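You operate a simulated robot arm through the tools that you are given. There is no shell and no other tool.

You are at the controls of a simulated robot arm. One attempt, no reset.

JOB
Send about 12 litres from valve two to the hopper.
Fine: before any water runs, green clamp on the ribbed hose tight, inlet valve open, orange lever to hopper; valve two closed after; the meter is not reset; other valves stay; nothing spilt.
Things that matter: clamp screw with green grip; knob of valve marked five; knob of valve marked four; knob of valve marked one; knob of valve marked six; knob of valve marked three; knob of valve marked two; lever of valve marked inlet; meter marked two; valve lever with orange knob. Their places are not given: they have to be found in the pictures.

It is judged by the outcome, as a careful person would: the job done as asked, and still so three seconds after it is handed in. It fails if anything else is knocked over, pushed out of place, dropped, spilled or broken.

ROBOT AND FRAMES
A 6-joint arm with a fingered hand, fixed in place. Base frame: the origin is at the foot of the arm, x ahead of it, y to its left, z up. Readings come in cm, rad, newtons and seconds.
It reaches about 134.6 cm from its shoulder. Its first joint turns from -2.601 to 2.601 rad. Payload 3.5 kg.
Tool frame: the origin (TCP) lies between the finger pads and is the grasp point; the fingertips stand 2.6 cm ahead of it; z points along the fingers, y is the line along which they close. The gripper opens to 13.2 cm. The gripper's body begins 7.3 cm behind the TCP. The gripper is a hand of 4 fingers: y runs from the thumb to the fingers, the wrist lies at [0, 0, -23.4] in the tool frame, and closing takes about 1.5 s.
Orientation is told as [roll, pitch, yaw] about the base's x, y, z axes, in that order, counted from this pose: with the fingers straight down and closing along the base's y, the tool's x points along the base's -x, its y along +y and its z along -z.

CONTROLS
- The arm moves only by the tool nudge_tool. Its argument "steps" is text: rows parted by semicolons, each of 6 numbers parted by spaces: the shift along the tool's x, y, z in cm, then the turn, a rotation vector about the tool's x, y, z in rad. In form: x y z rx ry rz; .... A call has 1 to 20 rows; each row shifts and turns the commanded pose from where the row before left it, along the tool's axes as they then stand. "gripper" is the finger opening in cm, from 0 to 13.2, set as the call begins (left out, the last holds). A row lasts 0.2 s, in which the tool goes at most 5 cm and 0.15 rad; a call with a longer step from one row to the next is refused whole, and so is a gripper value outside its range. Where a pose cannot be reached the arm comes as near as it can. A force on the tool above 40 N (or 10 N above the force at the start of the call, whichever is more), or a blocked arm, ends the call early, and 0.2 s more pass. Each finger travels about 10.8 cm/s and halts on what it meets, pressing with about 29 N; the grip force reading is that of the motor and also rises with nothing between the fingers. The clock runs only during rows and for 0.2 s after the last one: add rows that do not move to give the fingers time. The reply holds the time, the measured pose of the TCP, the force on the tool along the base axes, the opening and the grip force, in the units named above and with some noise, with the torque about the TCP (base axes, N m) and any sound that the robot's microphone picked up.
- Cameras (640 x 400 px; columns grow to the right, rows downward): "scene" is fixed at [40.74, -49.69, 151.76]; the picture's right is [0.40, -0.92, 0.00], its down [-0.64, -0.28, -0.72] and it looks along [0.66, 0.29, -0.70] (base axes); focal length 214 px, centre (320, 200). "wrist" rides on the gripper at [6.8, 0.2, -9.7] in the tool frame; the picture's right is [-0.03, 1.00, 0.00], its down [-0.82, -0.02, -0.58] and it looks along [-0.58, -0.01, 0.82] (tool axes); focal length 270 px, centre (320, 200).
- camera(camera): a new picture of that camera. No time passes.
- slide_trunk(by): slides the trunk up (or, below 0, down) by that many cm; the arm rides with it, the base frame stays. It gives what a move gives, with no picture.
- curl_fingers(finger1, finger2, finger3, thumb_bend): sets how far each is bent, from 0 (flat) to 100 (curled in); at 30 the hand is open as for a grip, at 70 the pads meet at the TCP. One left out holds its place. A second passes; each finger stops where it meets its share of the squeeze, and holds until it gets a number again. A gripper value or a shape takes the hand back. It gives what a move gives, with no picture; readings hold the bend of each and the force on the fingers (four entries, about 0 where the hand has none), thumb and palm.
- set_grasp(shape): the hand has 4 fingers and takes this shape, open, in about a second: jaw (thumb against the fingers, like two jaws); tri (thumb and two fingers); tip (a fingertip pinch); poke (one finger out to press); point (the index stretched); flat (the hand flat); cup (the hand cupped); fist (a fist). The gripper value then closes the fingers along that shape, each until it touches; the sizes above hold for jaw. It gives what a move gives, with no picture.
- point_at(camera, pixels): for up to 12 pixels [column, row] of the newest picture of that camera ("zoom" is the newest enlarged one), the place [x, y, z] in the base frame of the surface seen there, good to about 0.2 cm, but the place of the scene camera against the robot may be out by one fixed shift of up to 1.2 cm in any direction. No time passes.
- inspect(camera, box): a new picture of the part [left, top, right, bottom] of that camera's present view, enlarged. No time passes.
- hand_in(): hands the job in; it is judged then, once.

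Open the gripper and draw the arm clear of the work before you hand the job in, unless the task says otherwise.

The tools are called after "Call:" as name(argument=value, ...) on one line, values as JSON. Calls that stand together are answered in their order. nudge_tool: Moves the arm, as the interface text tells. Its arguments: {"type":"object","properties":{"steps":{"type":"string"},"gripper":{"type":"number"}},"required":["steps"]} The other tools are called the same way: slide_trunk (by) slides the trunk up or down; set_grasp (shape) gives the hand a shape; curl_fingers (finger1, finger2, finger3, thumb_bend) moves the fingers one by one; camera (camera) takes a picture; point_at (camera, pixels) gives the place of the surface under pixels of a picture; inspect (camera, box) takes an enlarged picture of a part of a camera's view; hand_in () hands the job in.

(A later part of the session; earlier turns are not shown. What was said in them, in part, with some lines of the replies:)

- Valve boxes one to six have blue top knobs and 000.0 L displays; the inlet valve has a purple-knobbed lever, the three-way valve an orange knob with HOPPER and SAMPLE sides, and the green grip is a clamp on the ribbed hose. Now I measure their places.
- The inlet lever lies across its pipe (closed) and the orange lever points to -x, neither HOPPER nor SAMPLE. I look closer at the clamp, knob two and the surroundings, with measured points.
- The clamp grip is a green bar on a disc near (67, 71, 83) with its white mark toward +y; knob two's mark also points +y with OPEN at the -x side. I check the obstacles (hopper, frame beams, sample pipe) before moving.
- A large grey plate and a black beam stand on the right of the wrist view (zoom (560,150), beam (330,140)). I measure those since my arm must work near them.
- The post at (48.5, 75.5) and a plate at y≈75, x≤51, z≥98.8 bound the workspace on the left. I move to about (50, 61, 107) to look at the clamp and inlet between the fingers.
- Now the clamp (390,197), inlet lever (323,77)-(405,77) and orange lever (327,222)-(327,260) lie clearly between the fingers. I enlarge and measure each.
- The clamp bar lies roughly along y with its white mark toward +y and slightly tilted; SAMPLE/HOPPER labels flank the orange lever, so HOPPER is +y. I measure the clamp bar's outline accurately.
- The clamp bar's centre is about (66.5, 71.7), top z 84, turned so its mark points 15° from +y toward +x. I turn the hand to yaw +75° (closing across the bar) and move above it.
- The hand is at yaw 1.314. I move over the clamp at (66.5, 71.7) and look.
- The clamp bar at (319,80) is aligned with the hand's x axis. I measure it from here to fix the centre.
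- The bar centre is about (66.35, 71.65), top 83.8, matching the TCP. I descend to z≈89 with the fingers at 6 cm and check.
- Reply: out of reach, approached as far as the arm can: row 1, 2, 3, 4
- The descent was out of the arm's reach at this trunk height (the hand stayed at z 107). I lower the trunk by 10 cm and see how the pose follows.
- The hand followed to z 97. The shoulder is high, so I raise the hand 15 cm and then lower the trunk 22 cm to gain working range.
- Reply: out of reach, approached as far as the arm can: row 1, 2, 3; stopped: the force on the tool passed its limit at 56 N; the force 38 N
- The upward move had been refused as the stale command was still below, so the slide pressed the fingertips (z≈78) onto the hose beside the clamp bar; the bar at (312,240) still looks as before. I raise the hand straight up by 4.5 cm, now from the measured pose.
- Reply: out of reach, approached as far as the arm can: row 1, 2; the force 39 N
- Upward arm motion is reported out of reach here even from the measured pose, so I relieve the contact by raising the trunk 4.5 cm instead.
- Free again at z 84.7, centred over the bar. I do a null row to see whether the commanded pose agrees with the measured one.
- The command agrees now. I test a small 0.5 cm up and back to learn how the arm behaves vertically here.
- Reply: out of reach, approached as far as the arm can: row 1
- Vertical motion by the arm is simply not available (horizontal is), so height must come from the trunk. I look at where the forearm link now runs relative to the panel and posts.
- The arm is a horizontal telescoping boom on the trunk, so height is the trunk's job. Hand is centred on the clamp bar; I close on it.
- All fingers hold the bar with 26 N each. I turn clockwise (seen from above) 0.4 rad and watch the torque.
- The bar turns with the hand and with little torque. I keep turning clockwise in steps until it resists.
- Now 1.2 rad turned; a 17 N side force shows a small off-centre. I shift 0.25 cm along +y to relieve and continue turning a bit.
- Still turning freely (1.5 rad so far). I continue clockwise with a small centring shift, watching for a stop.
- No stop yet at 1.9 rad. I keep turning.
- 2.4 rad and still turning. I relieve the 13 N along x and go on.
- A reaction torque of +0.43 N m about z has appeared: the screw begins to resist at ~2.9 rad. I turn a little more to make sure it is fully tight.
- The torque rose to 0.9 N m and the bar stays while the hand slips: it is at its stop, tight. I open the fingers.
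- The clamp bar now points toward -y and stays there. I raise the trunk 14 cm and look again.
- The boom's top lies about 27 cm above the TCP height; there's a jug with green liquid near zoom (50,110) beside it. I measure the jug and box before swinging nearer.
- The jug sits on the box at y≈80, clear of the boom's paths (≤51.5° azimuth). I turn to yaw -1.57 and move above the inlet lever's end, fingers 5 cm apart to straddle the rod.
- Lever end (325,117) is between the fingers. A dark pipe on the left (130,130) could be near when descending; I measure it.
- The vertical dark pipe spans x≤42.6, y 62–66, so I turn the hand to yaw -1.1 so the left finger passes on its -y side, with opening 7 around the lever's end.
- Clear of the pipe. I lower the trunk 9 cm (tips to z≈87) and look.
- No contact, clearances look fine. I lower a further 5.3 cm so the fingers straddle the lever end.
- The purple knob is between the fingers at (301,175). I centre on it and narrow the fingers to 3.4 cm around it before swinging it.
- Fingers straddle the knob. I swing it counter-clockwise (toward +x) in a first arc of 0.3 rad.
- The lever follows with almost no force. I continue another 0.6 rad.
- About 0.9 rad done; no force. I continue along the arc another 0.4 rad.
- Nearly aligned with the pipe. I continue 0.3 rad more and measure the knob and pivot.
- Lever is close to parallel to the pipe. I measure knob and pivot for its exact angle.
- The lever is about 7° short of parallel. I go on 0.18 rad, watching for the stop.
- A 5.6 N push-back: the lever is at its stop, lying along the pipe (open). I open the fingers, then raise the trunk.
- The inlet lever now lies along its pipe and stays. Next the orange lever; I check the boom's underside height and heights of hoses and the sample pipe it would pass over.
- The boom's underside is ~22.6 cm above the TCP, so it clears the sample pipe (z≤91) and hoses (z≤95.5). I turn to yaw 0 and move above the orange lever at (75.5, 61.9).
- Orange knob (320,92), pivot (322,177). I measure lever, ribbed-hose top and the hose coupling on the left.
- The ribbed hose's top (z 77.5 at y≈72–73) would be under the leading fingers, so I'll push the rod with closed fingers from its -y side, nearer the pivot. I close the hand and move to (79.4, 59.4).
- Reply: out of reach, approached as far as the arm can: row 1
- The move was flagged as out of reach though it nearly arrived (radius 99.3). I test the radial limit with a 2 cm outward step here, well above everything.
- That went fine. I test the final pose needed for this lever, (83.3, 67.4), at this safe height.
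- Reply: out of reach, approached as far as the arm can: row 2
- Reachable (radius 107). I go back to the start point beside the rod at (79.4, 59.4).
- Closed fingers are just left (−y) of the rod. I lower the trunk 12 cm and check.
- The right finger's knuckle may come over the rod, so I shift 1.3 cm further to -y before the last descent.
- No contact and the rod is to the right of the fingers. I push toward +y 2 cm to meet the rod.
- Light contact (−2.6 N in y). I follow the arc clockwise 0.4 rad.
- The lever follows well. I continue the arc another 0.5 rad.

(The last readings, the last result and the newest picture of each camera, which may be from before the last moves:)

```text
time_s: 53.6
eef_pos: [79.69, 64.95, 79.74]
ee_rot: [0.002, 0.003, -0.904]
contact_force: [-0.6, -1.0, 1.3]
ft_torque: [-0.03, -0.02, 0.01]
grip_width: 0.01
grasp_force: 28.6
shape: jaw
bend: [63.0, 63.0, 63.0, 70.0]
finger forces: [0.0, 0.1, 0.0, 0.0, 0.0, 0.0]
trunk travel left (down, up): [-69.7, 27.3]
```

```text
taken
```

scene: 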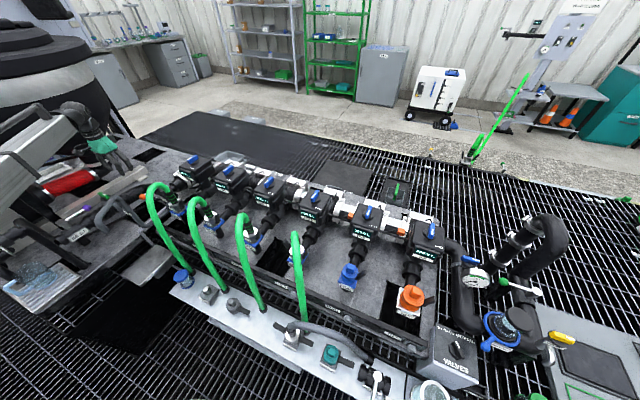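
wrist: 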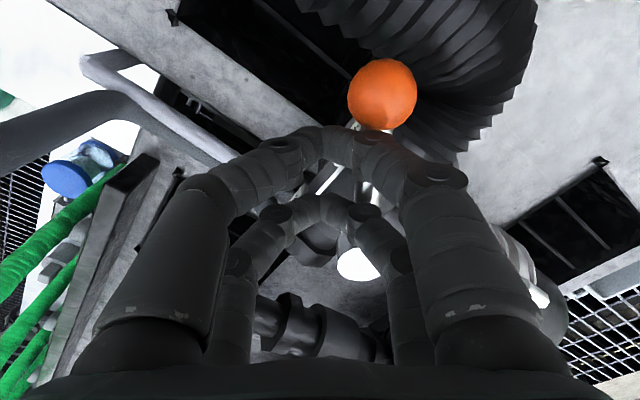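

Still following. Another 0.4 rad, then I'll check the lever angle.

Call:
nudge_tool(steps="0.2 0.55 0 0 0 0.1; 0.2 0.55 0 0 0 0.1; 0.2 0.55 0 0 0 0.1; 0.2 0.55 0 0 0 0.1; 0 0 0 0 0 0")

Call:
camera(camera="wrist")

Call:
point_at(camera="wrist", pixels=[[382, 92], [358, 262], [370, 190]])

```text
time_s: 54.8
eef_pos: [81.18, 66.53, 79.86]
ee_rot: [-0.001, 0.002, -1.302]
contact_force: [-1.4, 0.1, 1.8]
ft_torque: [0.03, -0.02, 0.0]
grip_width: 0.01
grasp_force: 28.4
shape: jaw
bend: [63.0, 63.0, 63.0, 70.0]
finger forces: [0.1, 0.1, 0.0, 0.0, 0.1, 0.0]
trunk travel left (down, up): [-69.7, 27.3]
```

```text
taken
```

wrist: 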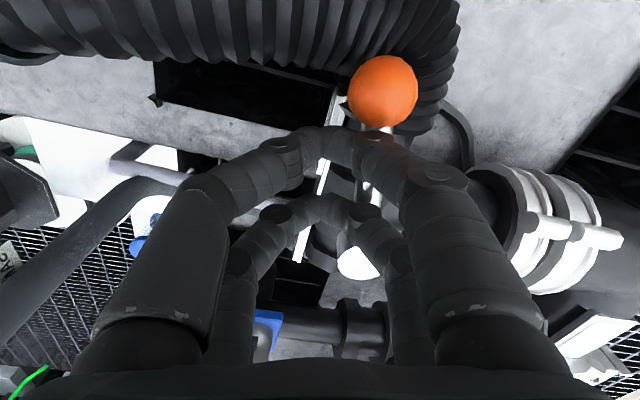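

```text
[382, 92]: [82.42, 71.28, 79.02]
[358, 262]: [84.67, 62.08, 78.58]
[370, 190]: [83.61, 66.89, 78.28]
```

The lever is at heading 104°, about 0.24 rad from pointing at +y. I continue in small steps to the stop.

Call:
nudge_tool(steps="0.2 0.55 0 0 0 0.1; 0.2 0.55 0 0 0 0.1; 0.1 0.25 0 0 0 0.05; 0 0 0 0 0 0")

Call:
camera(camera="wrist")

Call:
point_at(camera="wrist", pixels=[[382, 92], [358, 262], [370, 190]])

```text
time_s: 55.8
eef_pos: [82.5, 67.45, 79.82]
ee_rot: [-0.003, 0.0, -1.552]
contact_force: [-2.9, -0.1, 1.5]
ft_torque: [0.02, 0.03, 0.07]
grip_width: 0.02
grasp_force: 28.8
shape: jaw
bend: [63.0, 63.0, 63.0, 70.0]
finger forces: [0.0, 0.1, 0.1, 0.1, 0.0, 0.1]
trunk travel left (down, up): [-69.7, 27.3]
```

```text
taken
```

wrist: 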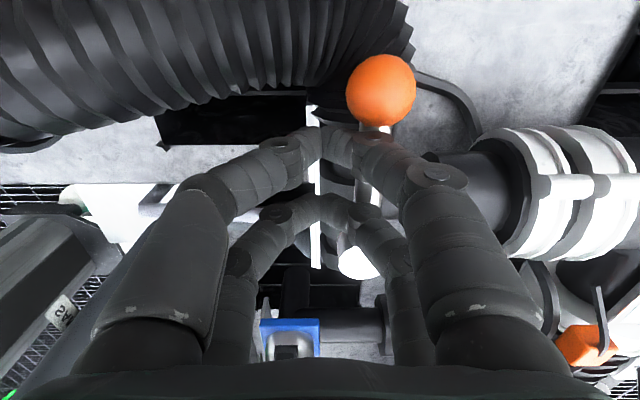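

```text
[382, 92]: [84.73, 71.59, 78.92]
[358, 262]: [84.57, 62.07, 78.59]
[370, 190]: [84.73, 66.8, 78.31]
```

The lever now points along +y (heading ≈90°). I press on a little to confirm the stop.

Call:
nudge_tool(steps="0 0.25 0 0 0 0.03; 0 0.25 0 0 0 0.02; 0 0 0 0 0 0")

Call:
camera(camera="wrist")

Call:
point_at(camera="wrist", pixels=[[382, 92], [358, 262], [370, 190]])

```text
time_s: 56.6
eef_pos: [82.82, 67.33, 79.96]
ee_rot: [-0.002, 0.003, -1.6]
contact_force: [-14.3, 0.5, 8.3]
ft_torque: [0.11, 0.1, 0.08]
grip_width: 0.0
grasp_force: 29.2
shape: jaw
bend: [63.0, 64.0, 63.0, 70.0]
finger forces: [0.0, 0.0, 0.1, 0.1, 0.0, 0.0]
trunk travel left (down, up): [-69.7, 27.3]
```

```text
taken
```

wrist: 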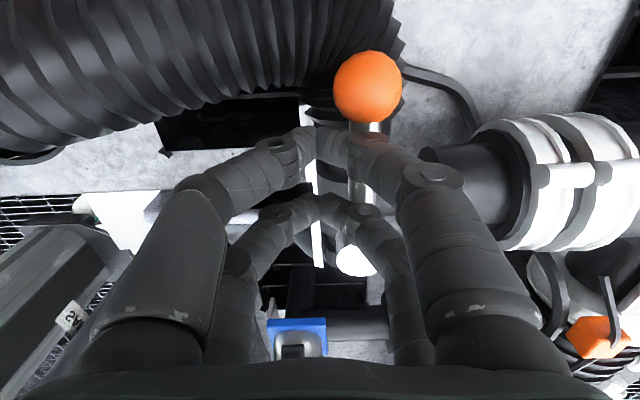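

```text
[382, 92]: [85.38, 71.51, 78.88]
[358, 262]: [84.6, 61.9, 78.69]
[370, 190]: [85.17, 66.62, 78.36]
```

Stopped with 14 N: the orange lever is fully at HOPPER. I back off and raise the trunk 17 cm.

Call:
nudge_tool(steps="0 -0.8 0 0 0 0; 0 -1.0 0 0 0 0; 0 0 0 0 0 0")

Call:
slide_trunk(by=20)

Call:
camera(camera="wrist")

Call:
inspect(camera="scene", box=[60, 140, 240, 260])

```text
time_s: 57.4
eef_pos: [81.36, 67.38, 79.73]
ee_rot: [-0.002, 0.001, -1.6]
contact_force: [-0.1, -0.3, 0.6]
ft_torque: [-0.02, 0.01, 0.04]
grip_width: 0.01
grasp_force: 29.0
shape: jaw
bend: [63.0, 64.0, 63.0, 70.0]
finger forces: [0.0, 0.1, 0.0, 0.0, 0.0, 0.0]
trunk travel left (down, up): [-69.7, 27.3]
```

```text
time_s: 59.6
eef_pos: [81.15, 67.33, 99.84]
ee_rot: [-0.004, 0.001, -1.6]
contact_force: [0.9, -0.7, 0.2]
ft_torque: [0.02, 0.0, -0.01]
grip_width: 0.0
grasp_force: 28.9
shape: jaw
bend: [63.0, 64.0, 63.0, 70.0]
finger forces: [0.0, 0.0, 0.1, 0.1, 0.0, 0.1]
trunk travel left (down, up): [-89.7, 7.3]
```

```text
taken
```

wrist: 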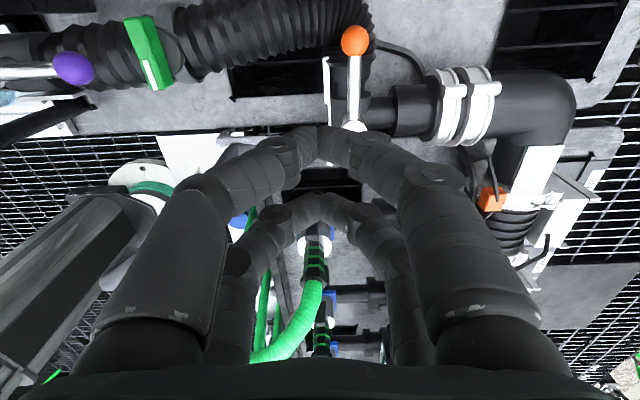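

```text
3.33 times, centred on (150, 200) of scene
```

zoom: 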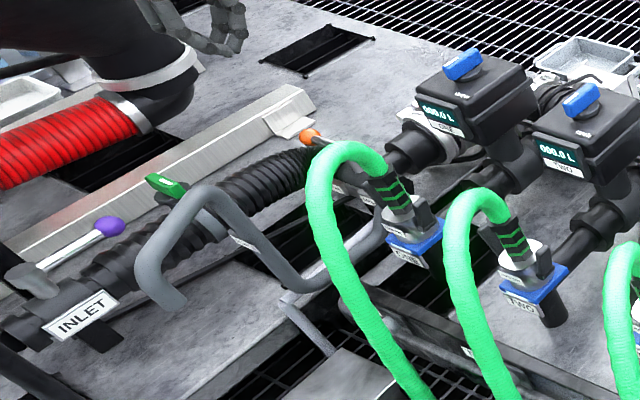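

All three preparations look set: clamp bar turned, inlet lever along the pipe, orange lever to +y. I verify the clamp bar's final angle by points.

Call:
inspect(camera="wrist", box=[100, 0, 220, 110])

Call:
point_at(camera="wrist", pixels=[[133, 25], [150, 20], [150, 82], [170, 80], [148, 60]])

```text
3.64 times, centred on (160, 55) of wrist
```

zoom: 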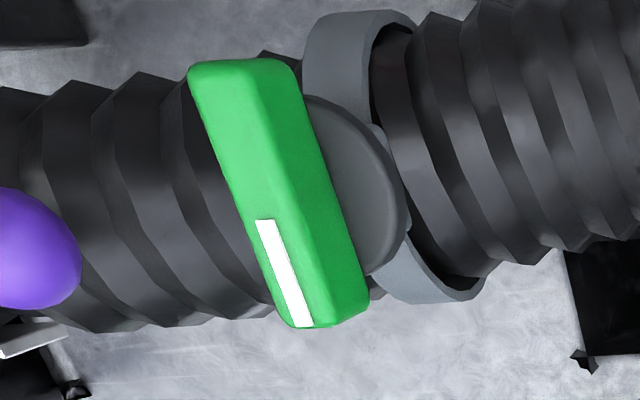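

```text
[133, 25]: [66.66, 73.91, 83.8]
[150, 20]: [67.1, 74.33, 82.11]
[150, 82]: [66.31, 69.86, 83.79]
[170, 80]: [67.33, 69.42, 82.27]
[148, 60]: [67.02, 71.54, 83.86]
```

Clamp, inlet and orange lever are all in place. I raise the trunk 6 cm more.

Call:
slide_trunk(by=6)

```text
time_s: 60.6
eef_pos: [81.29, 67.27, 105.79]
ee_rot: [-0.001, 0.001, -1.602]
contact_force: [-0.3, -0.6, 0.2]
ft_torque: [0.02, -0.01, -0.02]
grip_width: 0.02
grasp_force: 28.8
shape: jaw
bend: [63.0, 64.0, 63.0, 70.0]
finger forces: [0.0, 0.1, 0.0, 0.0, 0.0, 0.1]
trunk travel left (down, up): [-95.7, 1.3]
```

At z 105.8 all is clear beneath. I move over toward valve two, stopping at about (94, 31) so the camera sees its knob, with fingers at 6 cm.

Call:
nudge_tool(steps="-4.49 1.74 0 0 0 0; -4.49 1.74 0 0 0 0; -4.49 1.74 0 0 0 0; -4.49 1.74 0 0 0 0; -4.49 1.74 0 0 0 0; -4.49 1.74 0 0 0 0; -4.49 1.74 0 0 0 0; -4.49 1.74 0 0 0 0; 0 0 0 0 0 0", gripper=6)

Call:
camera(camera="wrist")

Call:
camera(camera="scene")

```text
time_s: 62.6
eef_pos: [94.35, 30.74, 105.78]
ee_rot: [-0.002, 0.001, -1.599]
contact_force: [0.3, 0.0, -0.5]
ft_torque: [0.01, 0.02, 0.01]
grip_width: 5.97
grasp_force: 0.0
shape: jaw
bend: [73.0, 73.0, 73.0, 70.0]
finger forces: [0.1, 0.0, 0.1, 0.1, 0.0, 0.0]
out of reach, approached as far as the arm can: row 3, 6
trunk travel left (down, up): [-95.7, 1.3]
```

```text
taken
```

wrist: 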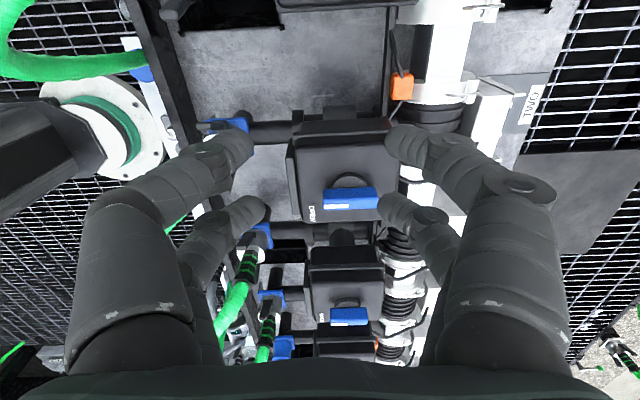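

```text
taken
```

scene: 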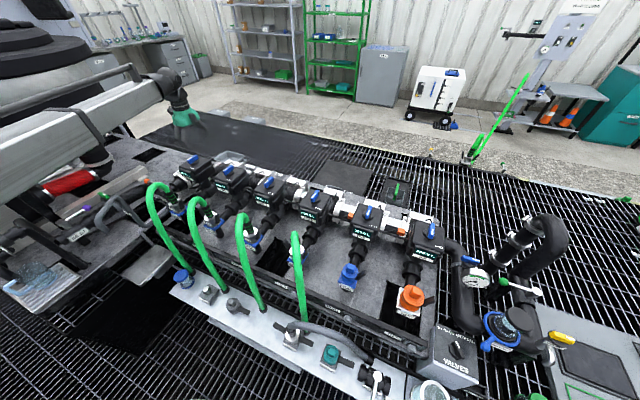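

A valve box is at (345,190) with its blue bar at (350,197); I measure which valve this is and its bar.

Call:
point_at(camera="wrist", pixels=[[325, 190], [376, 187], [325, 204], [376, 205], [350, 196], [350, 178], [312, 213], [400, 85], [348, 316], [405, 175], [380, 150], [350, 130]])

Call:
inspect(camera="wrist", box=[270, 120, 430, 240])

```text
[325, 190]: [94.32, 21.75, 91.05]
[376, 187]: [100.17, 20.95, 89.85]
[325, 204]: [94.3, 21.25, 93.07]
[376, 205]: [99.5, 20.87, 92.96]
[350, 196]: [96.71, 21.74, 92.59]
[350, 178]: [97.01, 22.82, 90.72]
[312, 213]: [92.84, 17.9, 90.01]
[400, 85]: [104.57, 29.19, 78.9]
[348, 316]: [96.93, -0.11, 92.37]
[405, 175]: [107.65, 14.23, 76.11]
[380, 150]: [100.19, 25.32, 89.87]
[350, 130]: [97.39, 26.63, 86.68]
```

```text
3.33 times, centred on (350, 180) of wrist
```

zoom: 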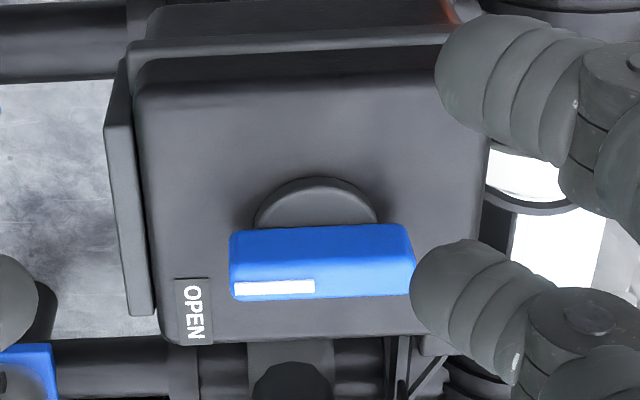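

This is valve two (y≈21); its bar lies along x with the mark toward -x, and OPEN is printed at the -x/-y corner. I check all displays to see that nothing is flowing.

Call:
inspect(camera="scene", box=[170, 150, 290, 220])

Call:
inspect(camera="scene", box=[290, 180, 450, 270])

Call:
inspect(camera="scene", box=[212, 158, 252, 198])

Call:
point_at(camera="zoom", pixels=[[200, 150], [260, 110], [230, 130], [265, 240], [330, 150], [300, 200]])

```text
5.33 times, centred on (230, 185) of scene
```

zoom: 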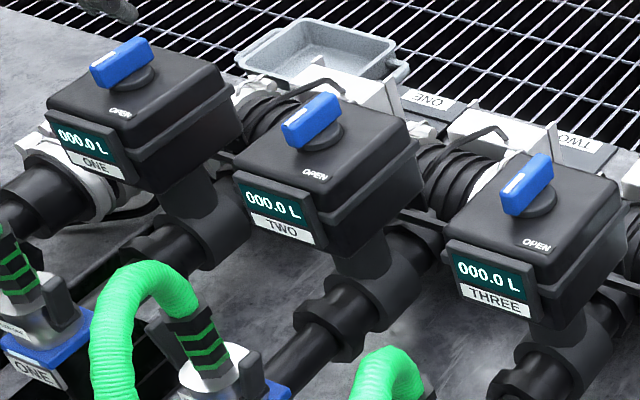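

```text
4.00 times, centred on (370, 225) of scene
```

zoom: 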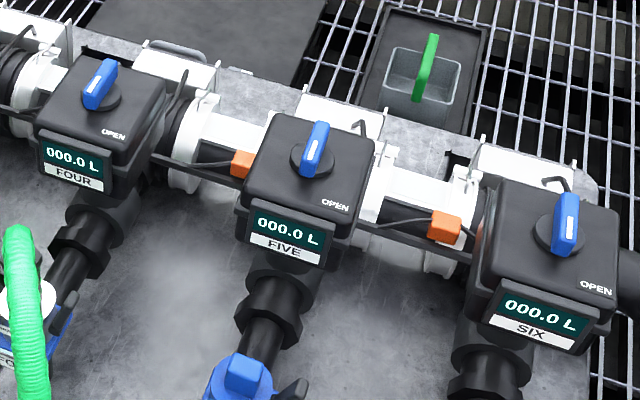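

```text
10.00 times, centred on (232, 178) of scene
```

zoom: 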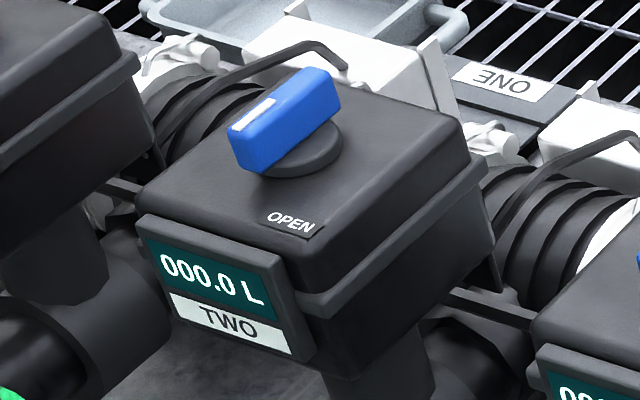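

```text
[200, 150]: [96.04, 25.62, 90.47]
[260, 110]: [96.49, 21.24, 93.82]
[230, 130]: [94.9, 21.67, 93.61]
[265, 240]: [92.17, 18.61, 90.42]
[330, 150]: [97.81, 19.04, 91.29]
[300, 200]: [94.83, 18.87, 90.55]
```

All six meters read 000.0 L and nothing flows; all bars point to -x (closed), with OPEN counter-clockwise from there. I turn the hand to yaw 0 and centre over knob two at (96.9, 21.1).

Call:
nudge_tool(steps="0 0 0 0 0 -0.1454; 0 0 0 0 0 -0.1454; 0 0 0 0 0 -0.1454; 0 0 0 0 0 -0.1454; 0 0 0 0 0 -0.1454; 0 0 0 0 0 -0.1454; 0 0 0 0 0 -0.1454; 0 0 0 0 0 -0.1454; 0 0 0 0 0 -0.1454; 0 0 0 0 0 -0.1454; 0 0 0 0 0 -0.1454; -0.85 -3.21 0 0 0 0; -0.85 -3.21 0 0 0 0; -0.85 -3.21 0 0 0 0; 0 0 0 0 0 0")

Call:
camera(camera="wrist")

```text
time_s: 65.8
eef_pos: [96.58, 21.45, 105.72]
ee_rot: [0.001, 0.001, -0.002]
contact_force: [0.4, -0.2, 0.0]
ft_torque: [0.02, 0.02, -0.02]
grip_width: 5.95
grasp_force: 0.1
shape: jaw
bend: [73.0, 73.0, 73.0, 70.0]
finger forces: [0.1, 0.0, 0.1, 0.0, 0.0, 0.1]
trunk travel left (down, up): [-95.7, 1.3]
```

```text
taken
```

wrist: 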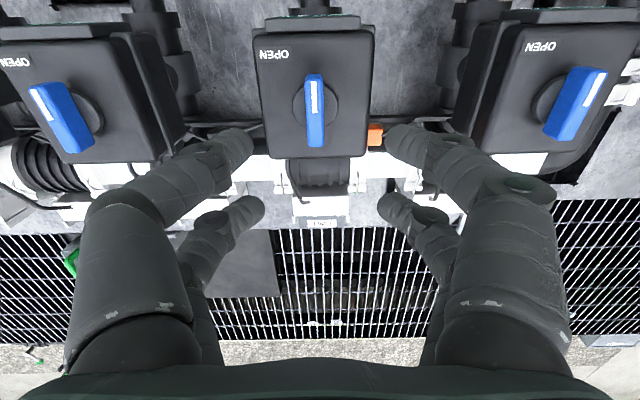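

Knob two's bar is at (315,110), aligned with the hand. I measure its outline and the label.

Call:
point_at(camera="wrist", pixels=[[309, 80], [320, 80], [309, 110], [321, 110], [310, 140], [321, 140], [315, 75], [315, 144], [273, 53], [300, 100], [335, 100]])

Call:
inspect(camera="wrist", box=[250, 30, 390, 170])

```text
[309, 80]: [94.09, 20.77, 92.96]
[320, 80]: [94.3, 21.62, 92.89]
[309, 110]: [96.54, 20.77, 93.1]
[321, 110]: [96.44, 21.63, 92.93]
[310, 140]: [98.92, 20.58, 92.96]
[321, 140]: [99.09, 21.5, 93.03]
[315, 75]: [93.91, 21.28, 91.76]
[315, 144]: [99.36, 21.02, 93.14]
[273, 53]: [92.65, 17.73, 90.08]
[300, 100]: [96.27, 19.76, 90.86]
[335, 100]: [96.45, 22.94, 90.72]
```

```text
2.86 times, centred on (320, 100) of wrist
```

zoom: 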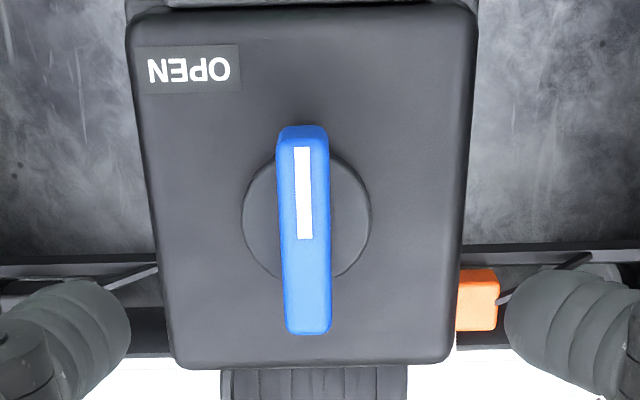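

Bar centre (96.6, 21.15), top z 93. I centre and lower the trunk 12 cm to take the bar.

Call:
nudge_tool(steps="0 -0.27 0 0 0 0; 0 0 0 0 0 0")

Call:
slide_trunk(by=-11.9)

Call:
camera(camera="wrist")

Call:
inspect(camera="scene", box=[150, 120, 290, 220])

```text
time_s: 66.4
eef_pos: [96.54, 21.09, 105.89]
ee_rot: [0.003, 0.002, -0.003]
contact_force: [-0.3, -0.2, -0.4]
ft_torque: [0.0, 0.01, 0.0]
grip_width: 5.98
grasp_force: 0.1
shape: jaw
bend: [73.0, 73.0, 73.0, 70.0]
finger forces: [0.0, 0.0, 0.2, 0.0, 0.0, 0.0]
trunk travel left (down, up): [-95.7, 1.3]
```

```text
time_s: 67.9
eef_pos: [96.66, 21.07, 93.84]
ee_rot: [0.001, 0.002, -0.001]
contact_force: [-0.4, -0.2, -0.7]
ft_torque: [0.0, 0.01, 0.0]
grip_width: 5.95
grasp_force: 0.1
shape: jaw
bend: [73.0, 73.0, 73.0, 70.0]
finger forces: [0.0, 0.1, 0.1, 0.0, 0.1, 0.1]
trunk travel left (down, up): [-83.8, 13.2]
```

```text
taken
```

wrist: 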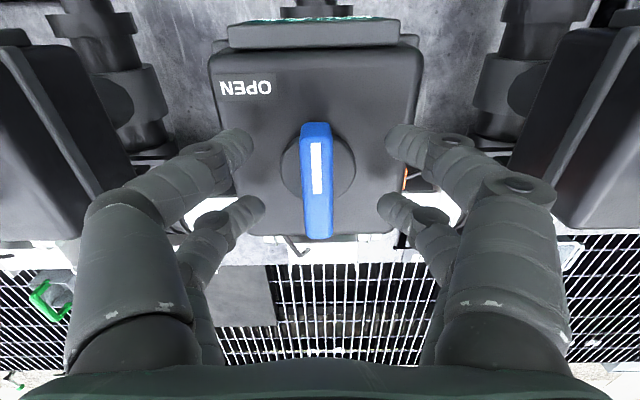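

```text
4.00 times, centred on (220, 170) of scene
```

zoom: 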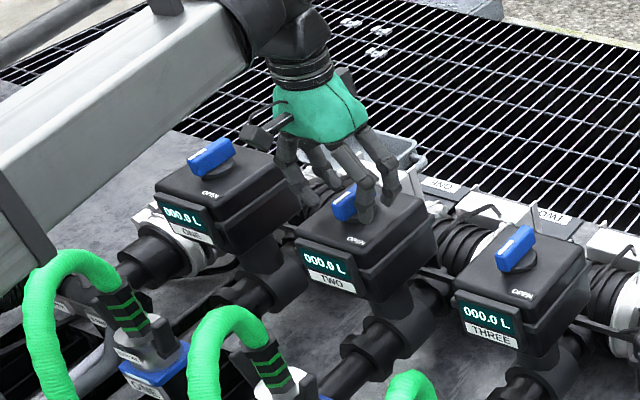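

The display stays readable in the scene view and the fingers straddle the bar. I close on it.

Call:
nudge_tool(steps="0 0 0 0 0 0; 0 0 0 0 0 0; 0 0 0 0 0 0; 0 0 0 0 0 0; 0 0 0 0 0 0; 0 0 0 0 0 0; 0 0 0 0 0 0", gripper=0)

Call:
camera(camera="wrist")

Call:
inspect(camera="scene", box=[190, 140, 260, 210])

```text
time_s: 69.5
eef_pos: [96.63, 21.22, 93.86]
ee_rot: [0.002, 0.002, -0.002]
contact_force: [-3.1, -2.3, -6.4]
ft_torque: [-0.04, 0.06, 0.0]
grip_width: 1.02
grasp_force: 29.0
shape: jaw
bend: [71.0, 71.0, 72.0, 70.0]
finger forces: [25.2, 25.3, 25.8, 0.0, 26.8, 0.0]
trunk travel left (down, up): [-83.8, 13.2]
```

```text
taken
```

wrist: 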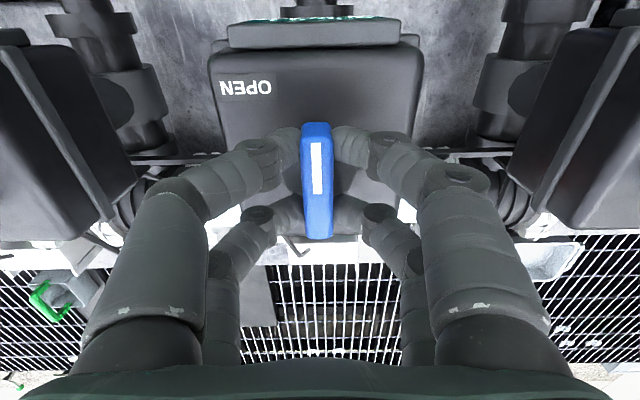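

```text
5.71 times, centred on (225, 175) of scene
```

zoom: 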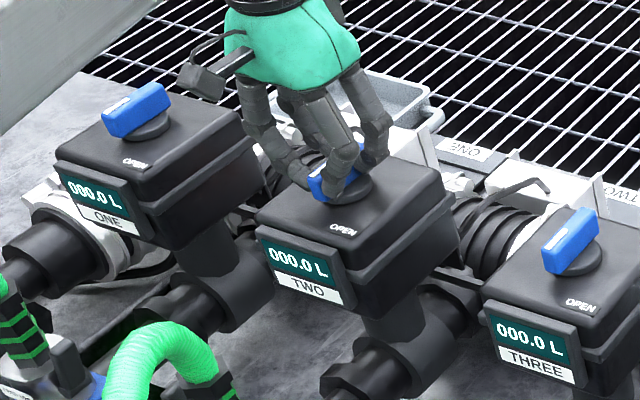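

Grip is firm, all meters at 000.0 L. I start opening: 0.3 rad counter-clockwise, then read the meter.

Call:
nudge_tool(steps="0 0 0 0 0 -0.15; 0 0 0 0 0 -0.15")

Call:
inspect(camera="scene", box=[190, 140, 260, 210])

Call:
camera(camera="wrist")

```text
time_s: 70.1
eef_pos: [96.77, 21.02, 93.9]
ee_rot: [0.002, 0.004, 0.301]
contact_force: [-5.7, -10.7, -8.9]
ft_torque: [-0.25, 0.09, -0.07]
grip_width: 1.01
grasp_force: 29.1
shape: jaw
bend: [71.0, 71.0, 72.0, 70.0]
finger forces: [24.8, 24.5, 29.3, 0.0, 28.5, 0.0]
trunk travel left (down, up): [-83.8, 13.2]
```

```text
5.71 times, centred on (225, 175) of scene
```

zoom: 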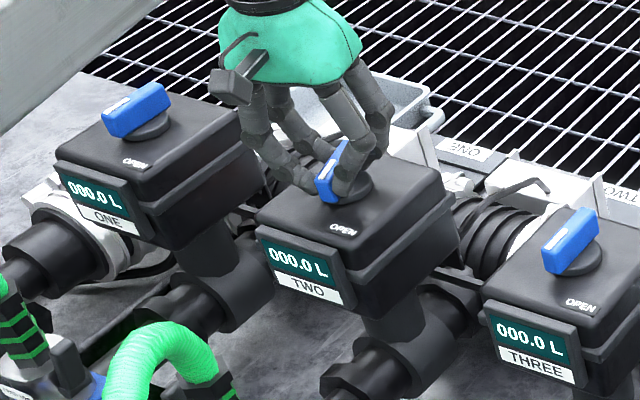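

```text
taken
```

wrist: 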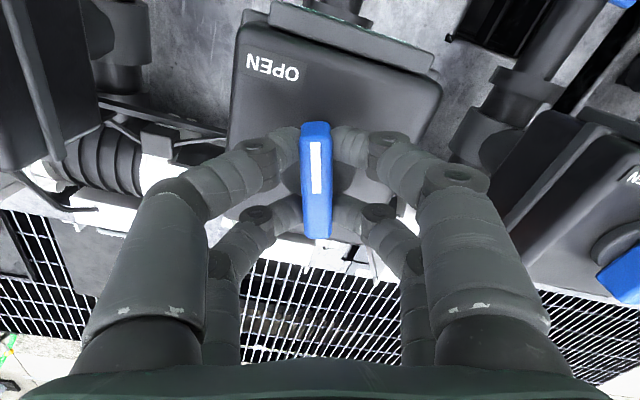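

Still 000.0 L at 0.3 rad. I relieve the side force and open another 0.3 rad.

Call:
nudge_tool(steps="0.09 -0.13 0 0 0 -0.15; 0 0 0 0 0 -0.15")

Call:
inspect(camera="scene", box=[190, 140, 260, 210])

```text
time_s: 70.7
eef_pos: [96.57, 20.99, 93.84]
ee_rot: [0.002, -0.001, 0.6]
contact_force: [-2.2, -11.6, -8.5]
ft_torque: [-0.27, 0.1, -0.05]
grip_width: 1.0
grasp_force: 29.0
shape: jaw
bend: [71.0, 71.0, 72.0, 70.0]
finger forces: [25.0, 24.8, 29.3, 0.0, 28.6, 0.0]
trunk travel left (down, up): [-83.8, 13.2]
```

```text
5.71 times, centred on (225, 175) of scene
```

zoom: 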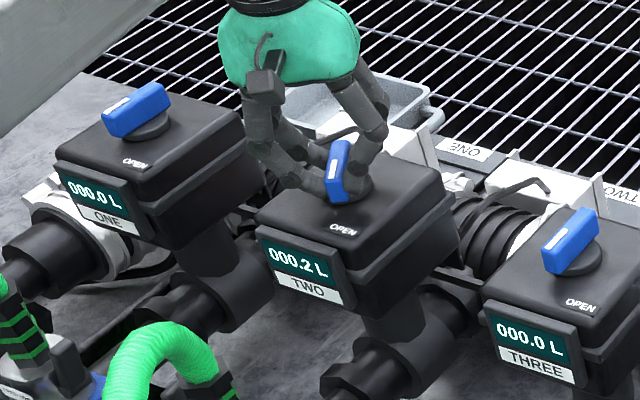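

Water runs: 000.2 L. I hold briefly to learn the flow rate and check for leaks around the clamp and levers.

Call:
nudge_tool(steps="0 -0.1 0 0 0 0; 0 0 0 0 0 0; 0 0 0 0 0 0; 0 0 0 0 0 0")

Call:
inspect(camera="scene", box=[190, 140, 260, 210])

Call:
inspect(camera="scene", box=[20, 150, 200, 260])

```text
time_s: 71.7
eef_pos: [96.6, 21.02, 93.88]
ee_rot: [0.002, 0.001, 0.598]
contact_force: [-5.1, -6.5, -8.4]
ft_torque: [-0.16, 0.12, -0.01]
grip_width: 0.96
grasp_force: 29.5
shape: jaw
bend: [71.0, 71.0, 72.0, 70.0]
finger forces: [26.3, 26.6, 27.5, 0.1, 27.4, 0.0]
trunk travel left (down, up): [-83.8, 13.2]
```

```text
5.71 times, centred on (225, 175) of scene
```

zoom: 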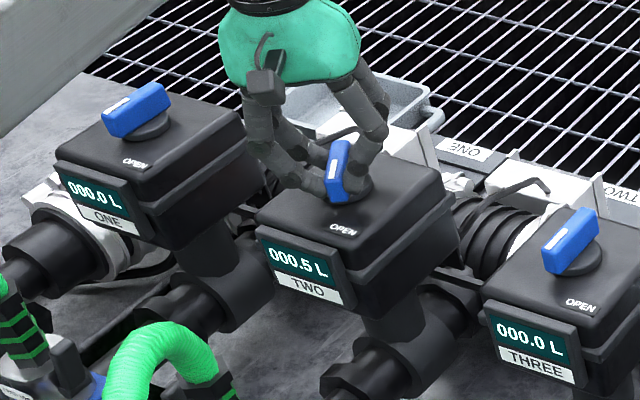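

```text
3.56 times, centred on (110, 205) of scene
```

zoom: 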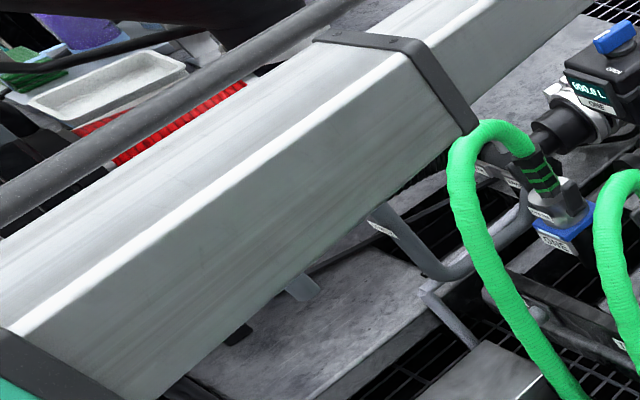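

Rate is about 0.3 L/s. I open 0.3 rad further and let it run a couple of seconds.

Call:
nudge_tool(steps="0.05 -0.05 0 0 0 -0.15; 0 0 0 0 0 -0.15; 0 0 0 0 0 0; 0 0 0 0 0 0; 0 0 0 0 0 0; 0 0 0 0 0 0; 0 0 0 0 0 0; 0 0 0 0 0 0; 0 0 0 0 0 0; 0 0 0 0 0 0")

Call:
inspect(camera="scene", box=[190, 140, 260, 210])

```text
time_s: 73.9
eef_pos: [96.67, 20.74, 93.78]
ee_rot: [0.001, 0.001, 0.899]
contact_force: [5.0, -6.6, -3.2]
ft_torque: [-0.22, -0.11, -0.07]
grip_width: 0.99
grasp_force: 29.2
shape: jaw
bend: [71.0, 71.0, 72.0, 70.0]
finger forces: [25.4, 25.2, 29.3, 0.0, 29.2, 0.1]
trunk travel left (down, up): [-83.8, 13.2]
```

```text
5.71 times, centred on (225, 175) of scene
```

zoom: 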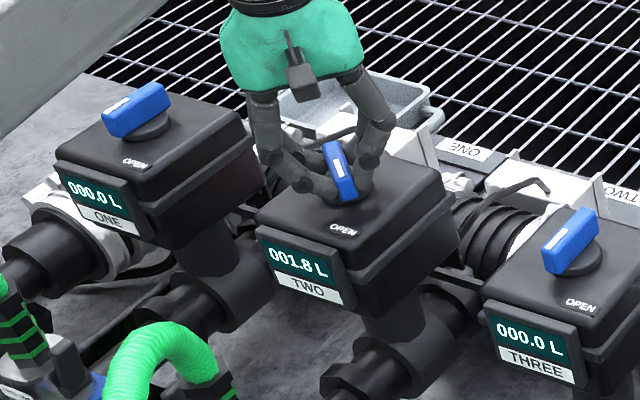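

1.8 L now, about 0.65 L/s. I let it run 4.2 s.

Call:
nudge_tool(steps="0 0 0 0 0 0; 0 0 0 0 0 0; 0 0 0 0 0 0; 0 0 0 0 0 0; 0 0 0 0 0 0; 0 0 0 0 0 0; 0 0 0 0 0 0; 0 0 0 0 0 0; 0 0 0 0 0 0; 0 0 0 0 0 0; 0 0 0 0 0 0; 0 0 0 0 0 0; 0 0 0 0 0 0; 0 0 0 0 0 0; 0 0 0 0 0 0; 0 0 0 0 0 0; 0 0 0 0 0 0; 0 0 0 0 0 0; 0 0 0 0 0 0; 0 0 0 0 0 0")

Call:
inspect(camera="scene", box=[190, 140, 260, 210])

Call:
camera(camera="scene")

```text
time_s: 78.1
eef_pos: [96.64, 20.72, 93.83]
ee_rot: [0.004, 0.0, 0.899]
contact_force: [8.5, -6.2, -0.2]
ft_torque: [-0.23, -0.12, -0.03]
grip_width: 0.98
grasp_force: 28.7
shape: jaw
bend: [71.0, 71.0, 72.0, 70.0]
finger forces: [25.3, 24.8, 30.0, 0.1, 30.0, 0.0]
trunk travel left (down, up): [-83.8, 13.2]
```

```text
5.71 times, centred on (225, 175) of scene
```

zoom: 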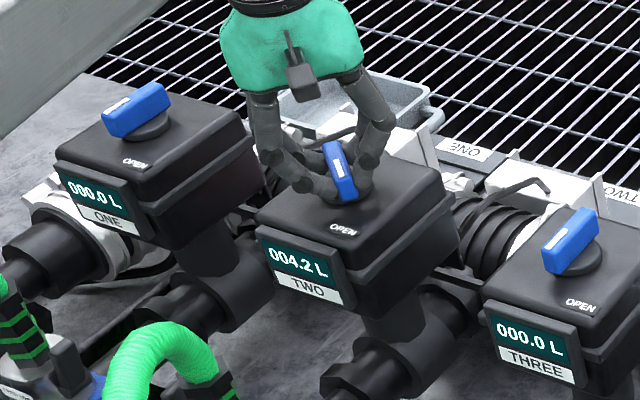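

```text
taken
```

scene: 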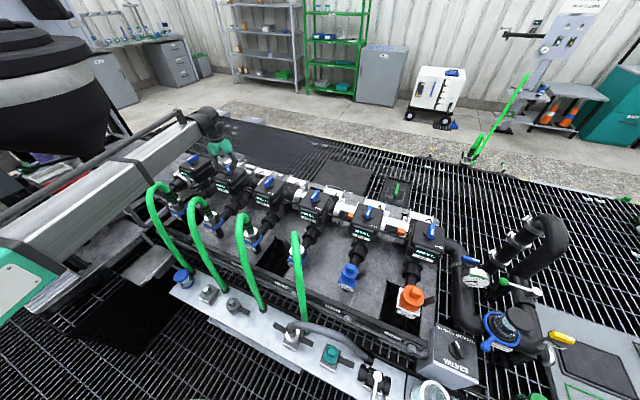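

4.2 L (0.57 L/s), nothing else changed. Another 4.2 s.

Call:
nudge_tool(steps="0 0 0 0 0 0; 0 0 0 0 0 0; 0 0 0 0 0 0; 0 0 0 0 0 0; 0 0 0 0 0 0; 0 0 0 0 0 0; 0 0 0 0 0 0; 0 0 0 0 0 0; 0 0 0 0 0 0; 0 0 0 0 0 0; 0 0 0 0 0 0; 0 0 0 0 0 0; 0 0 0 0 0 0; 0 0 0 0 0 0; 0 0 0 0 0 0; 0 0 0 0 0 0; 0 0 0 0 0 0; 0 0 0 0 0 0; 0 0 0 0 0 0; 0 0 0 0 0 0")

Call:
inspect(camera="scene", box=[190, 140, 260, 210])

```text
time_s: 82.3
eef_pos: [96.6, 20.68, 93.8]
ee_rot: [0.002, 0.0, 0.898]
contact_force: [8.2, -7.4, -1.1]
ft_torque: [-0.21, -0.16, -0.05]
grip_width: 1.0
grasp_force: 28.9
shape: jaw
bend: [71.0, 71.0, 72.0, 70.0]
finger forces: [25.2, 24.9, 30.0, 0.1, 30.0, 0.0]
trunk travel left (down, up): [-83.8, 13.2]
```

```text
5.71 times, centred on (225, 175) of scene
```

zoom: 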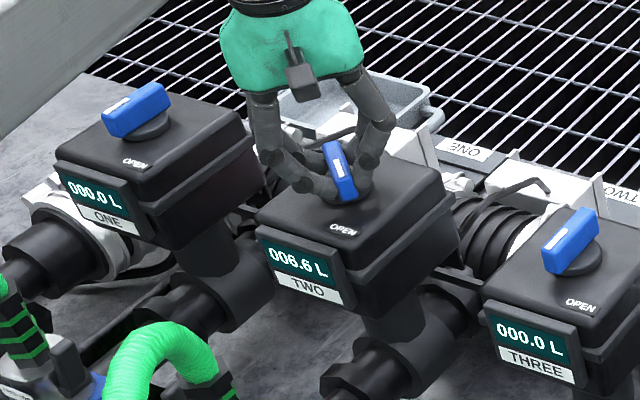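

6.6 L. Another 4.2 s should bring about 9.0 L.

Call:
nudge_tool(steps="0 0 0 0 0 0; 0 0 0 0 0 0; 0 0 0 0 0 0; 0 0 0 0 0 0; 0 0 0 0 0 0; 0 0 0 0 0 0; 0 0 0 0 0 0; 0 0 0 0 0 0; 0 0 0 0 0 0; 0 0 0 0 0 0; 0 0 0 0 0 0; 0 0 0 0 0 0; 0 0 0 0 0 0; 0 0 0 0 0 0; 0 0 0 0 0 0; 0 0 0 0 0 0; 0 0 0 0 0 0; 0 0 0 0 0 0; 0 0 0 0 0 0; 0 0 0 0 0 0")

Call:
inspect(camera="scene", box=[190, 140, 260, 210])

```text
time_s: 86.5
eef_pos: [96.66, 20.74, 93.86]
ee_rot: [0.004, -0.001, 0.899]
contact_force: [6.4, -6.5, 0.1]
ft_torque: [-0.22, -0.15, -0.05]
grip_width: 1.0
grasp_force: 28.8
shape: jaw
bend: [71.0, 71.0, 72.0, 70.0]
finger forces: [25.4, 24.9, 30.0, 0.0, 30.0, 0.1]
trunk travel left (down, up): [-83.8, 13.2]
```

```text
5.71 times, centred on (225, 175) of scene
```

zoom: 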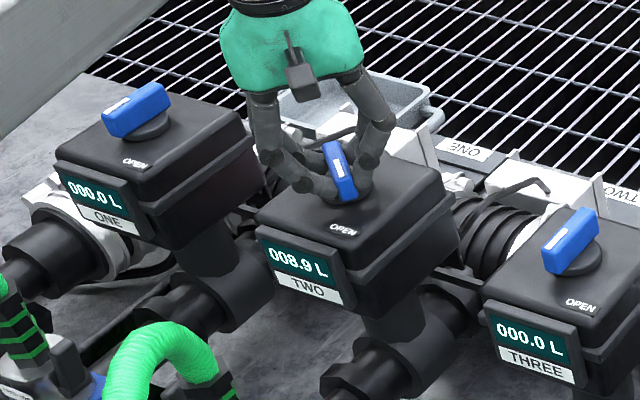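

8.9 L. I wait 3.4 s more, aiming at ~10.8 L before the last stretch.

Call:
nudge_tool(steps="0 0 0 0 0 0; 0 0 0 0 0 0; 0 0 0 0 0 0; 0 0 0 0 0 0; 0 0 0 0 0 0; 0 0 0 0 0 0; 0 0 0 0 0 0; 0 0 0 0 0 0; 0 0 0 0 0 0; 0 0 0 0 0 0; 0 0 0 0 0 0; 0 0 0 0 0 0; 0 0 0 0 0 0; 0 0 0 0 0 0; 0 0 0 0 0 0; 0 0 0 0 0 0")

Call:
inspect(camera="scene", box=[190, 140, 260, 210])

```text
time_s: 89.9
eef_pos: [96.57, 20.7, 93.73]
ee_rot: [0.004, -0.001, 0.9]
contact_force: [8.2, -6.6, 0.7]
ft_torque: [-0.18, -0.15, -0.03]
grip_width: 0.99
grasp_force: 28.9
shape: jaw
bend: [71.0, 71.0, 72.0, 70.0]
finger forces: [25.3, 24.9, 30.0, 0.0, 30.0, 0.0]
trunk travel left (down, up): [-83.8, 13.2]
```

```text
5.71 times, centred on (225, 175) of scene
```

zoom: 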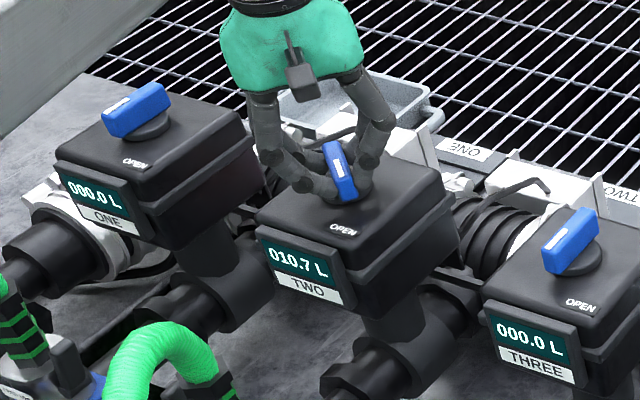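

10.7 L. I run 1.6 s more and then turn the knob back clockwise 0.9 rad to closed in the same call.

Call:
nudge_tool(steps="0 0 0 0 0 0; 0 0 0 0 0 0; 0 0 0 0 0 0; 0 0 0 0 0 0; 0 0 0 0 0 0; 0 0 0 0 0 0; 0 0 0 0 0 0; 0 0 0 0 0 0; -0.05 0.05 0 0 0 0.15; -0.05 0.08 0 0 0 0.15; -0.04 0.08 0 0 0 0.15; -0.02 0.09 0 0 0 0.15; 0 0.05 0 0 0 0.15; 0 0 0 0 0 0.15; 0 0 0 0 0 0")

Call:
inspect(camera="scene", box=[190, 140, 260, 210])

Call:
camera(camera="wrist")

```text
time_s: 93.1
eef_pos: [96.56, 21.22, 93.8]
ee_rot: [0.003, 0.003, -0.003]
contact_force: [5.2, -10.9, -2.8]
ft_torque: [-0.27, -0.04, 0.11]
grip_width: 1.0
grasp_force: 29.1
shape: jaw
bend: [71.0, 71.0, 72.0, 70.0]
finger forces: [24.7, 26.1, 29.7, 0.0, 32.6, 0.0]
trunk travel left (down, up): [-83.8, 13.2]
```

```text
5.71 times, centred on (225, 175) of scene
```

zoom: 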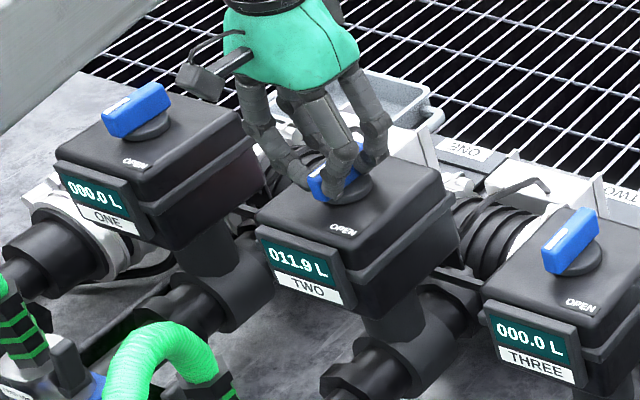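

```text
taken
```

wrist: 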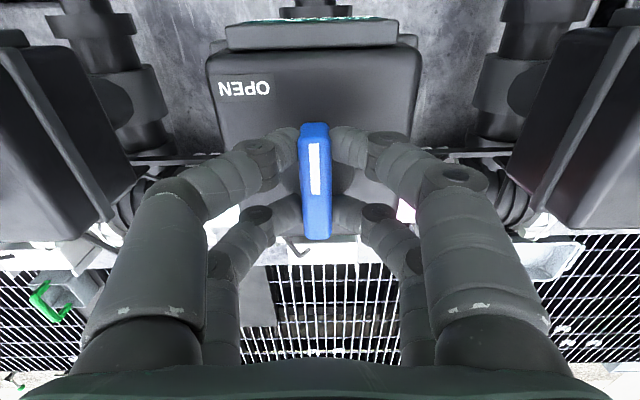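

011.9 L and the bar is back at its closed direction with a small stop torque. I press 0.06 rad further clockwise to be sure it is shut and watch the reading.

Call:
nudge_tool(steps="0 -0.1 0 0 0 0.03; 0 0 0 0 0 0.03; 0 0 0 0 0 0; 0 0 0 0 0 0; 0 0 0 0 0 0")

Call:
inspect(camera="scene", box=[190, 140, 260, 210])

```text
time_s: 94.3
eef_pos: [96.59, 21.2, 93.8]
ee_rot: [0.001, 0.001, -0.06]
contact_force: [7.3, -4.0, -1.3]
ft_torque: [-0.21, -0.06, 0.48]
grip_width: 1.04
grasp_force: 29.1
shape: jaw
bend: [71.0, 71.0, 72.0, 70.0]
finger forces: [24.5, 30.6, 26.0, 0.1, 33.8, 0.0]
trunk travel left (down, up): [-83.8, 13.2]
```

```text
5.71 times, centred on (225, 175) of scene
```

zoom: 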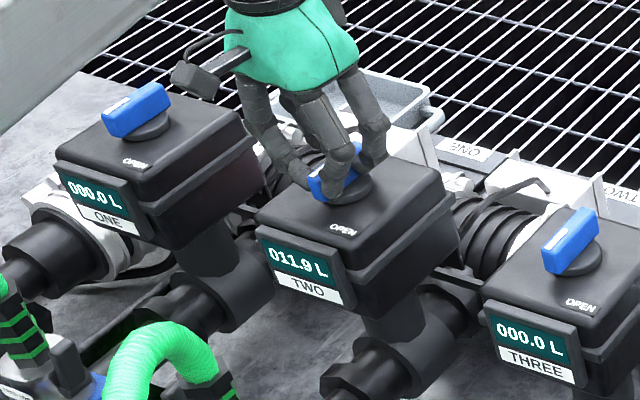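

The stop torque rose to 0.48 N m and the meter stands at 011.9 L: valve two is shut. I open the fingers and raise the trunk.

Call:
nudge_tool(steps="0 0 0 0 0 0; 0 0 0 0 0 0; 0 0 0 0 0 0; 0 0 0 0 0 0; 0 0 0 0 0 0", gripper=6)

Call:
slide_trunk(by=13)

Call:
camera(camera="wrist")

Call:
inspect(camera="scene", box=[190, 140, 260, 210])

```text
time_s: 95.5
eef_pos: [96.5, 21.18, 94.05]
ee_rot: [0.002, 0.002, -0.061]
contact_force: [-0.2, 0.0, 0.5]
ft_torque: [0.02, 0.03, 0.0]
grip_width: 5.94
grasp_force: 0.1
shape: jaw
bend: [73.0, 73.0, 73.0, 70.0]
finger forces: [0.1, 0.1, 0.0, 0.1, 0.1, 0.1]
trunk travel left (down, up): [-83.8, 13.2]
```

```text
time_s: 97.0
eef_pos: [96.45, 21.29, 106.87]
ee_rot: [0.003, 0.003, -0.06]
contact_force: [0.2, -0.1, 0.5]
ft_torque: [-0.04, 0.01, 0.01]
grip_width: 5.96
grasp_force: 0.1
shape: jaw
bend: [73.0, 73.0, 73.0, 70.0]
finger forces: [0.0, 0.0, 0.1, 0.0, 0.0, 0.1]
trunk travel left (down, up): [-96.8, 0.2]
```

```text
taken
```

wrist: 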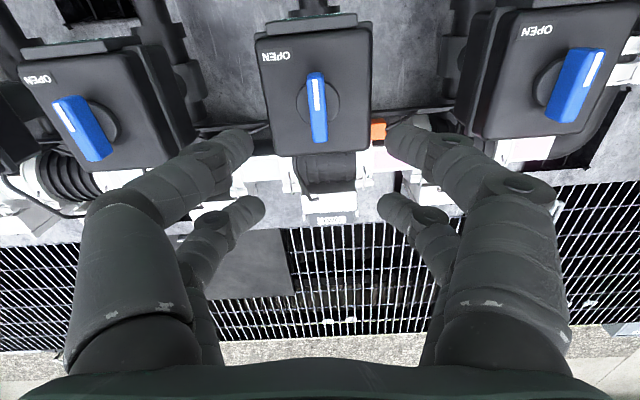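

```text
5.71 times, centred on (225, 175) of scene
```

zoom: 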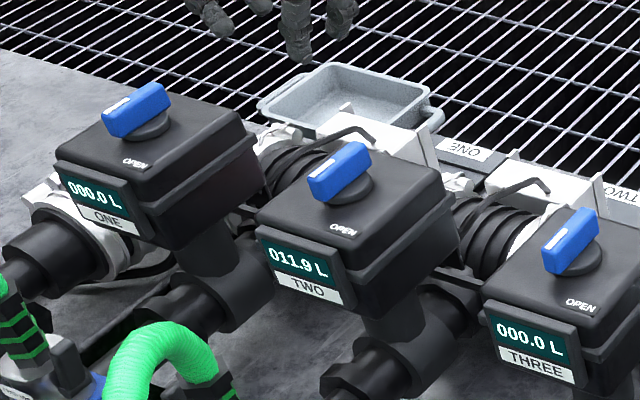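

Valve two is closed like the others, 011.9 L steady. I retract the arm back toward the robot at this height, clear of the work.

Call:
nudge_tool(steps="4.5 0 0 0 0 0; 4.5 0 0 0 0 0; 4.5 0 0 0 0 0; 4.5 0 0 0 0 0; 4.5 0 0 0 0 0; 4.5 0 0 0 0 0; 4.5 0 0 0 0 0; 4.5 0 0 0 0 0; 0 0 0 0 0 0", gripper=13)

Call:
camera(camera="scene")

Call:
inspect(camera="scene", box=[20, 150, 200, 260])

Call:
inspect(camera="scene", box=[170, 150, 290, 220])

Call:
inspect(camera="scene", box=[290, 180, 450, 270])

```text
time_s: 99.0
eef_pos: [60.56, 23.05, 106.88]
ee_rot: [0.001, 0.003, -0.062]
contact_force: [0.2, -0.6, -0.1]
ft_torque: [0.03, 0.01, 0.0]
grip_width: 12.98
grasp_force: 0.1
shape: jaw
bend: [33.0, 33.0, 33.0, 29.0]
finger forces: [0.0, 0.0, 0.1, 0.0, 0.0, 0.0]
trunk travel left (down, up): [-96.8, 0.2]
```

```text
taken
```

scene: 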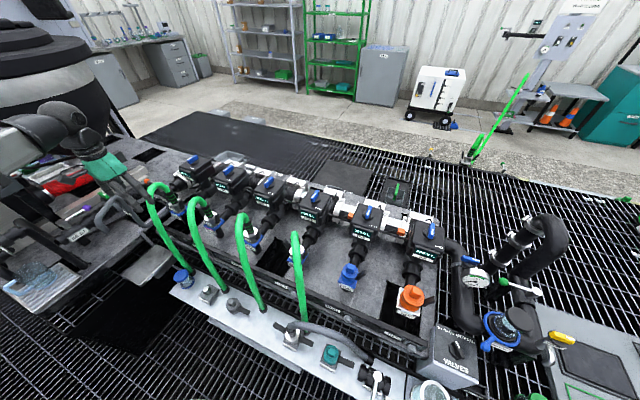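

```text
3.56 times, centred on (110, 205) of scene
```

zoom: 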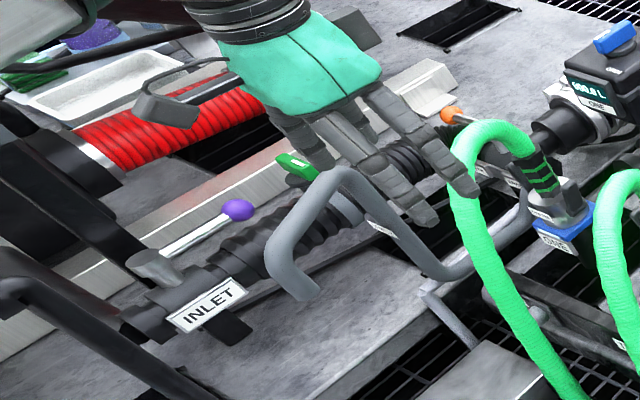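

```text
5.33 times, centred on (230, 185) of scene
```

zoom: 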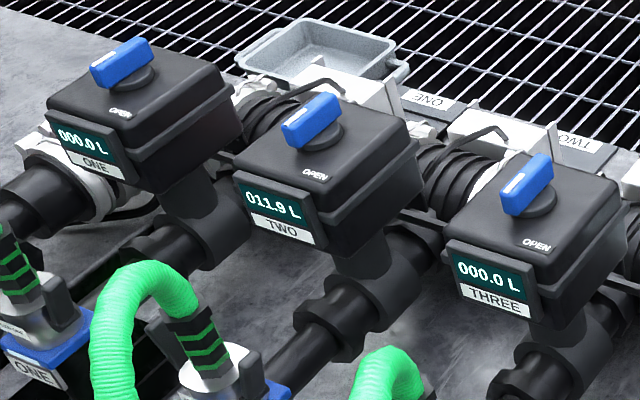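

```text
4.00 times, centred on (370, 225) of scene
```

zoom: 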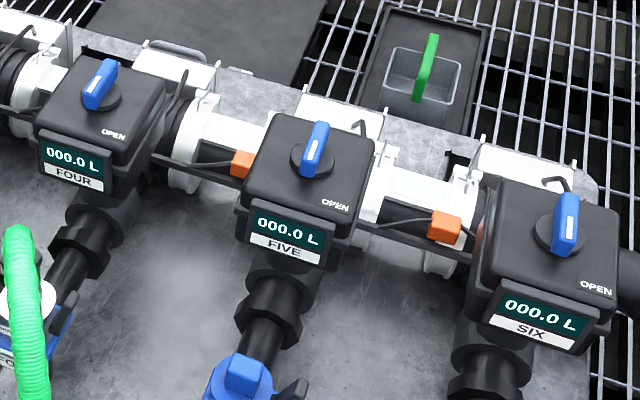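

Everything stands as asked: clamp tight, inlet open, orange lever to hopper, valve two closed at 011.9 L, the other meters at 000.0 L with their valves untouched, no spill visible, and the hand open and clear. I hand in.

Call:
hand_in()

```text
The job is handed in.
```

The job is handed in: valve two's meter stands at 11.9 L, sent to the hopper.

- **Before any water ran:** I tightened the green clamp on the ribbed hose to its stop. I then opened the inlet lever fully along its pipe and swung the orange lever fully to HOPPER. All six meters still read 000.0 L at that point.
- **Flow and shut-off:** I opened valve two partway, let it run at about 0.6 L/s, and closed it against its stop. The reading held at 11.9 L afterwards, and I did not reset the meter.
- **Other valves:** I did not touch valves one, three, four, five or six, and their meters still read 000.0 L.
- **Spills:** I saw no spill in the pictures. While the water ran, the boom hid the clamp area from the scene camera, so I checked that area only after closing the valve.
- **One rough moment:** while I was lowering the hand to the clamp, before any water ran, the fingertips pressed onto the hose beside it and the trunk stopped at 56 N. Nothing looked moved or damaged.

The hand is open and drawn back clear of the work.
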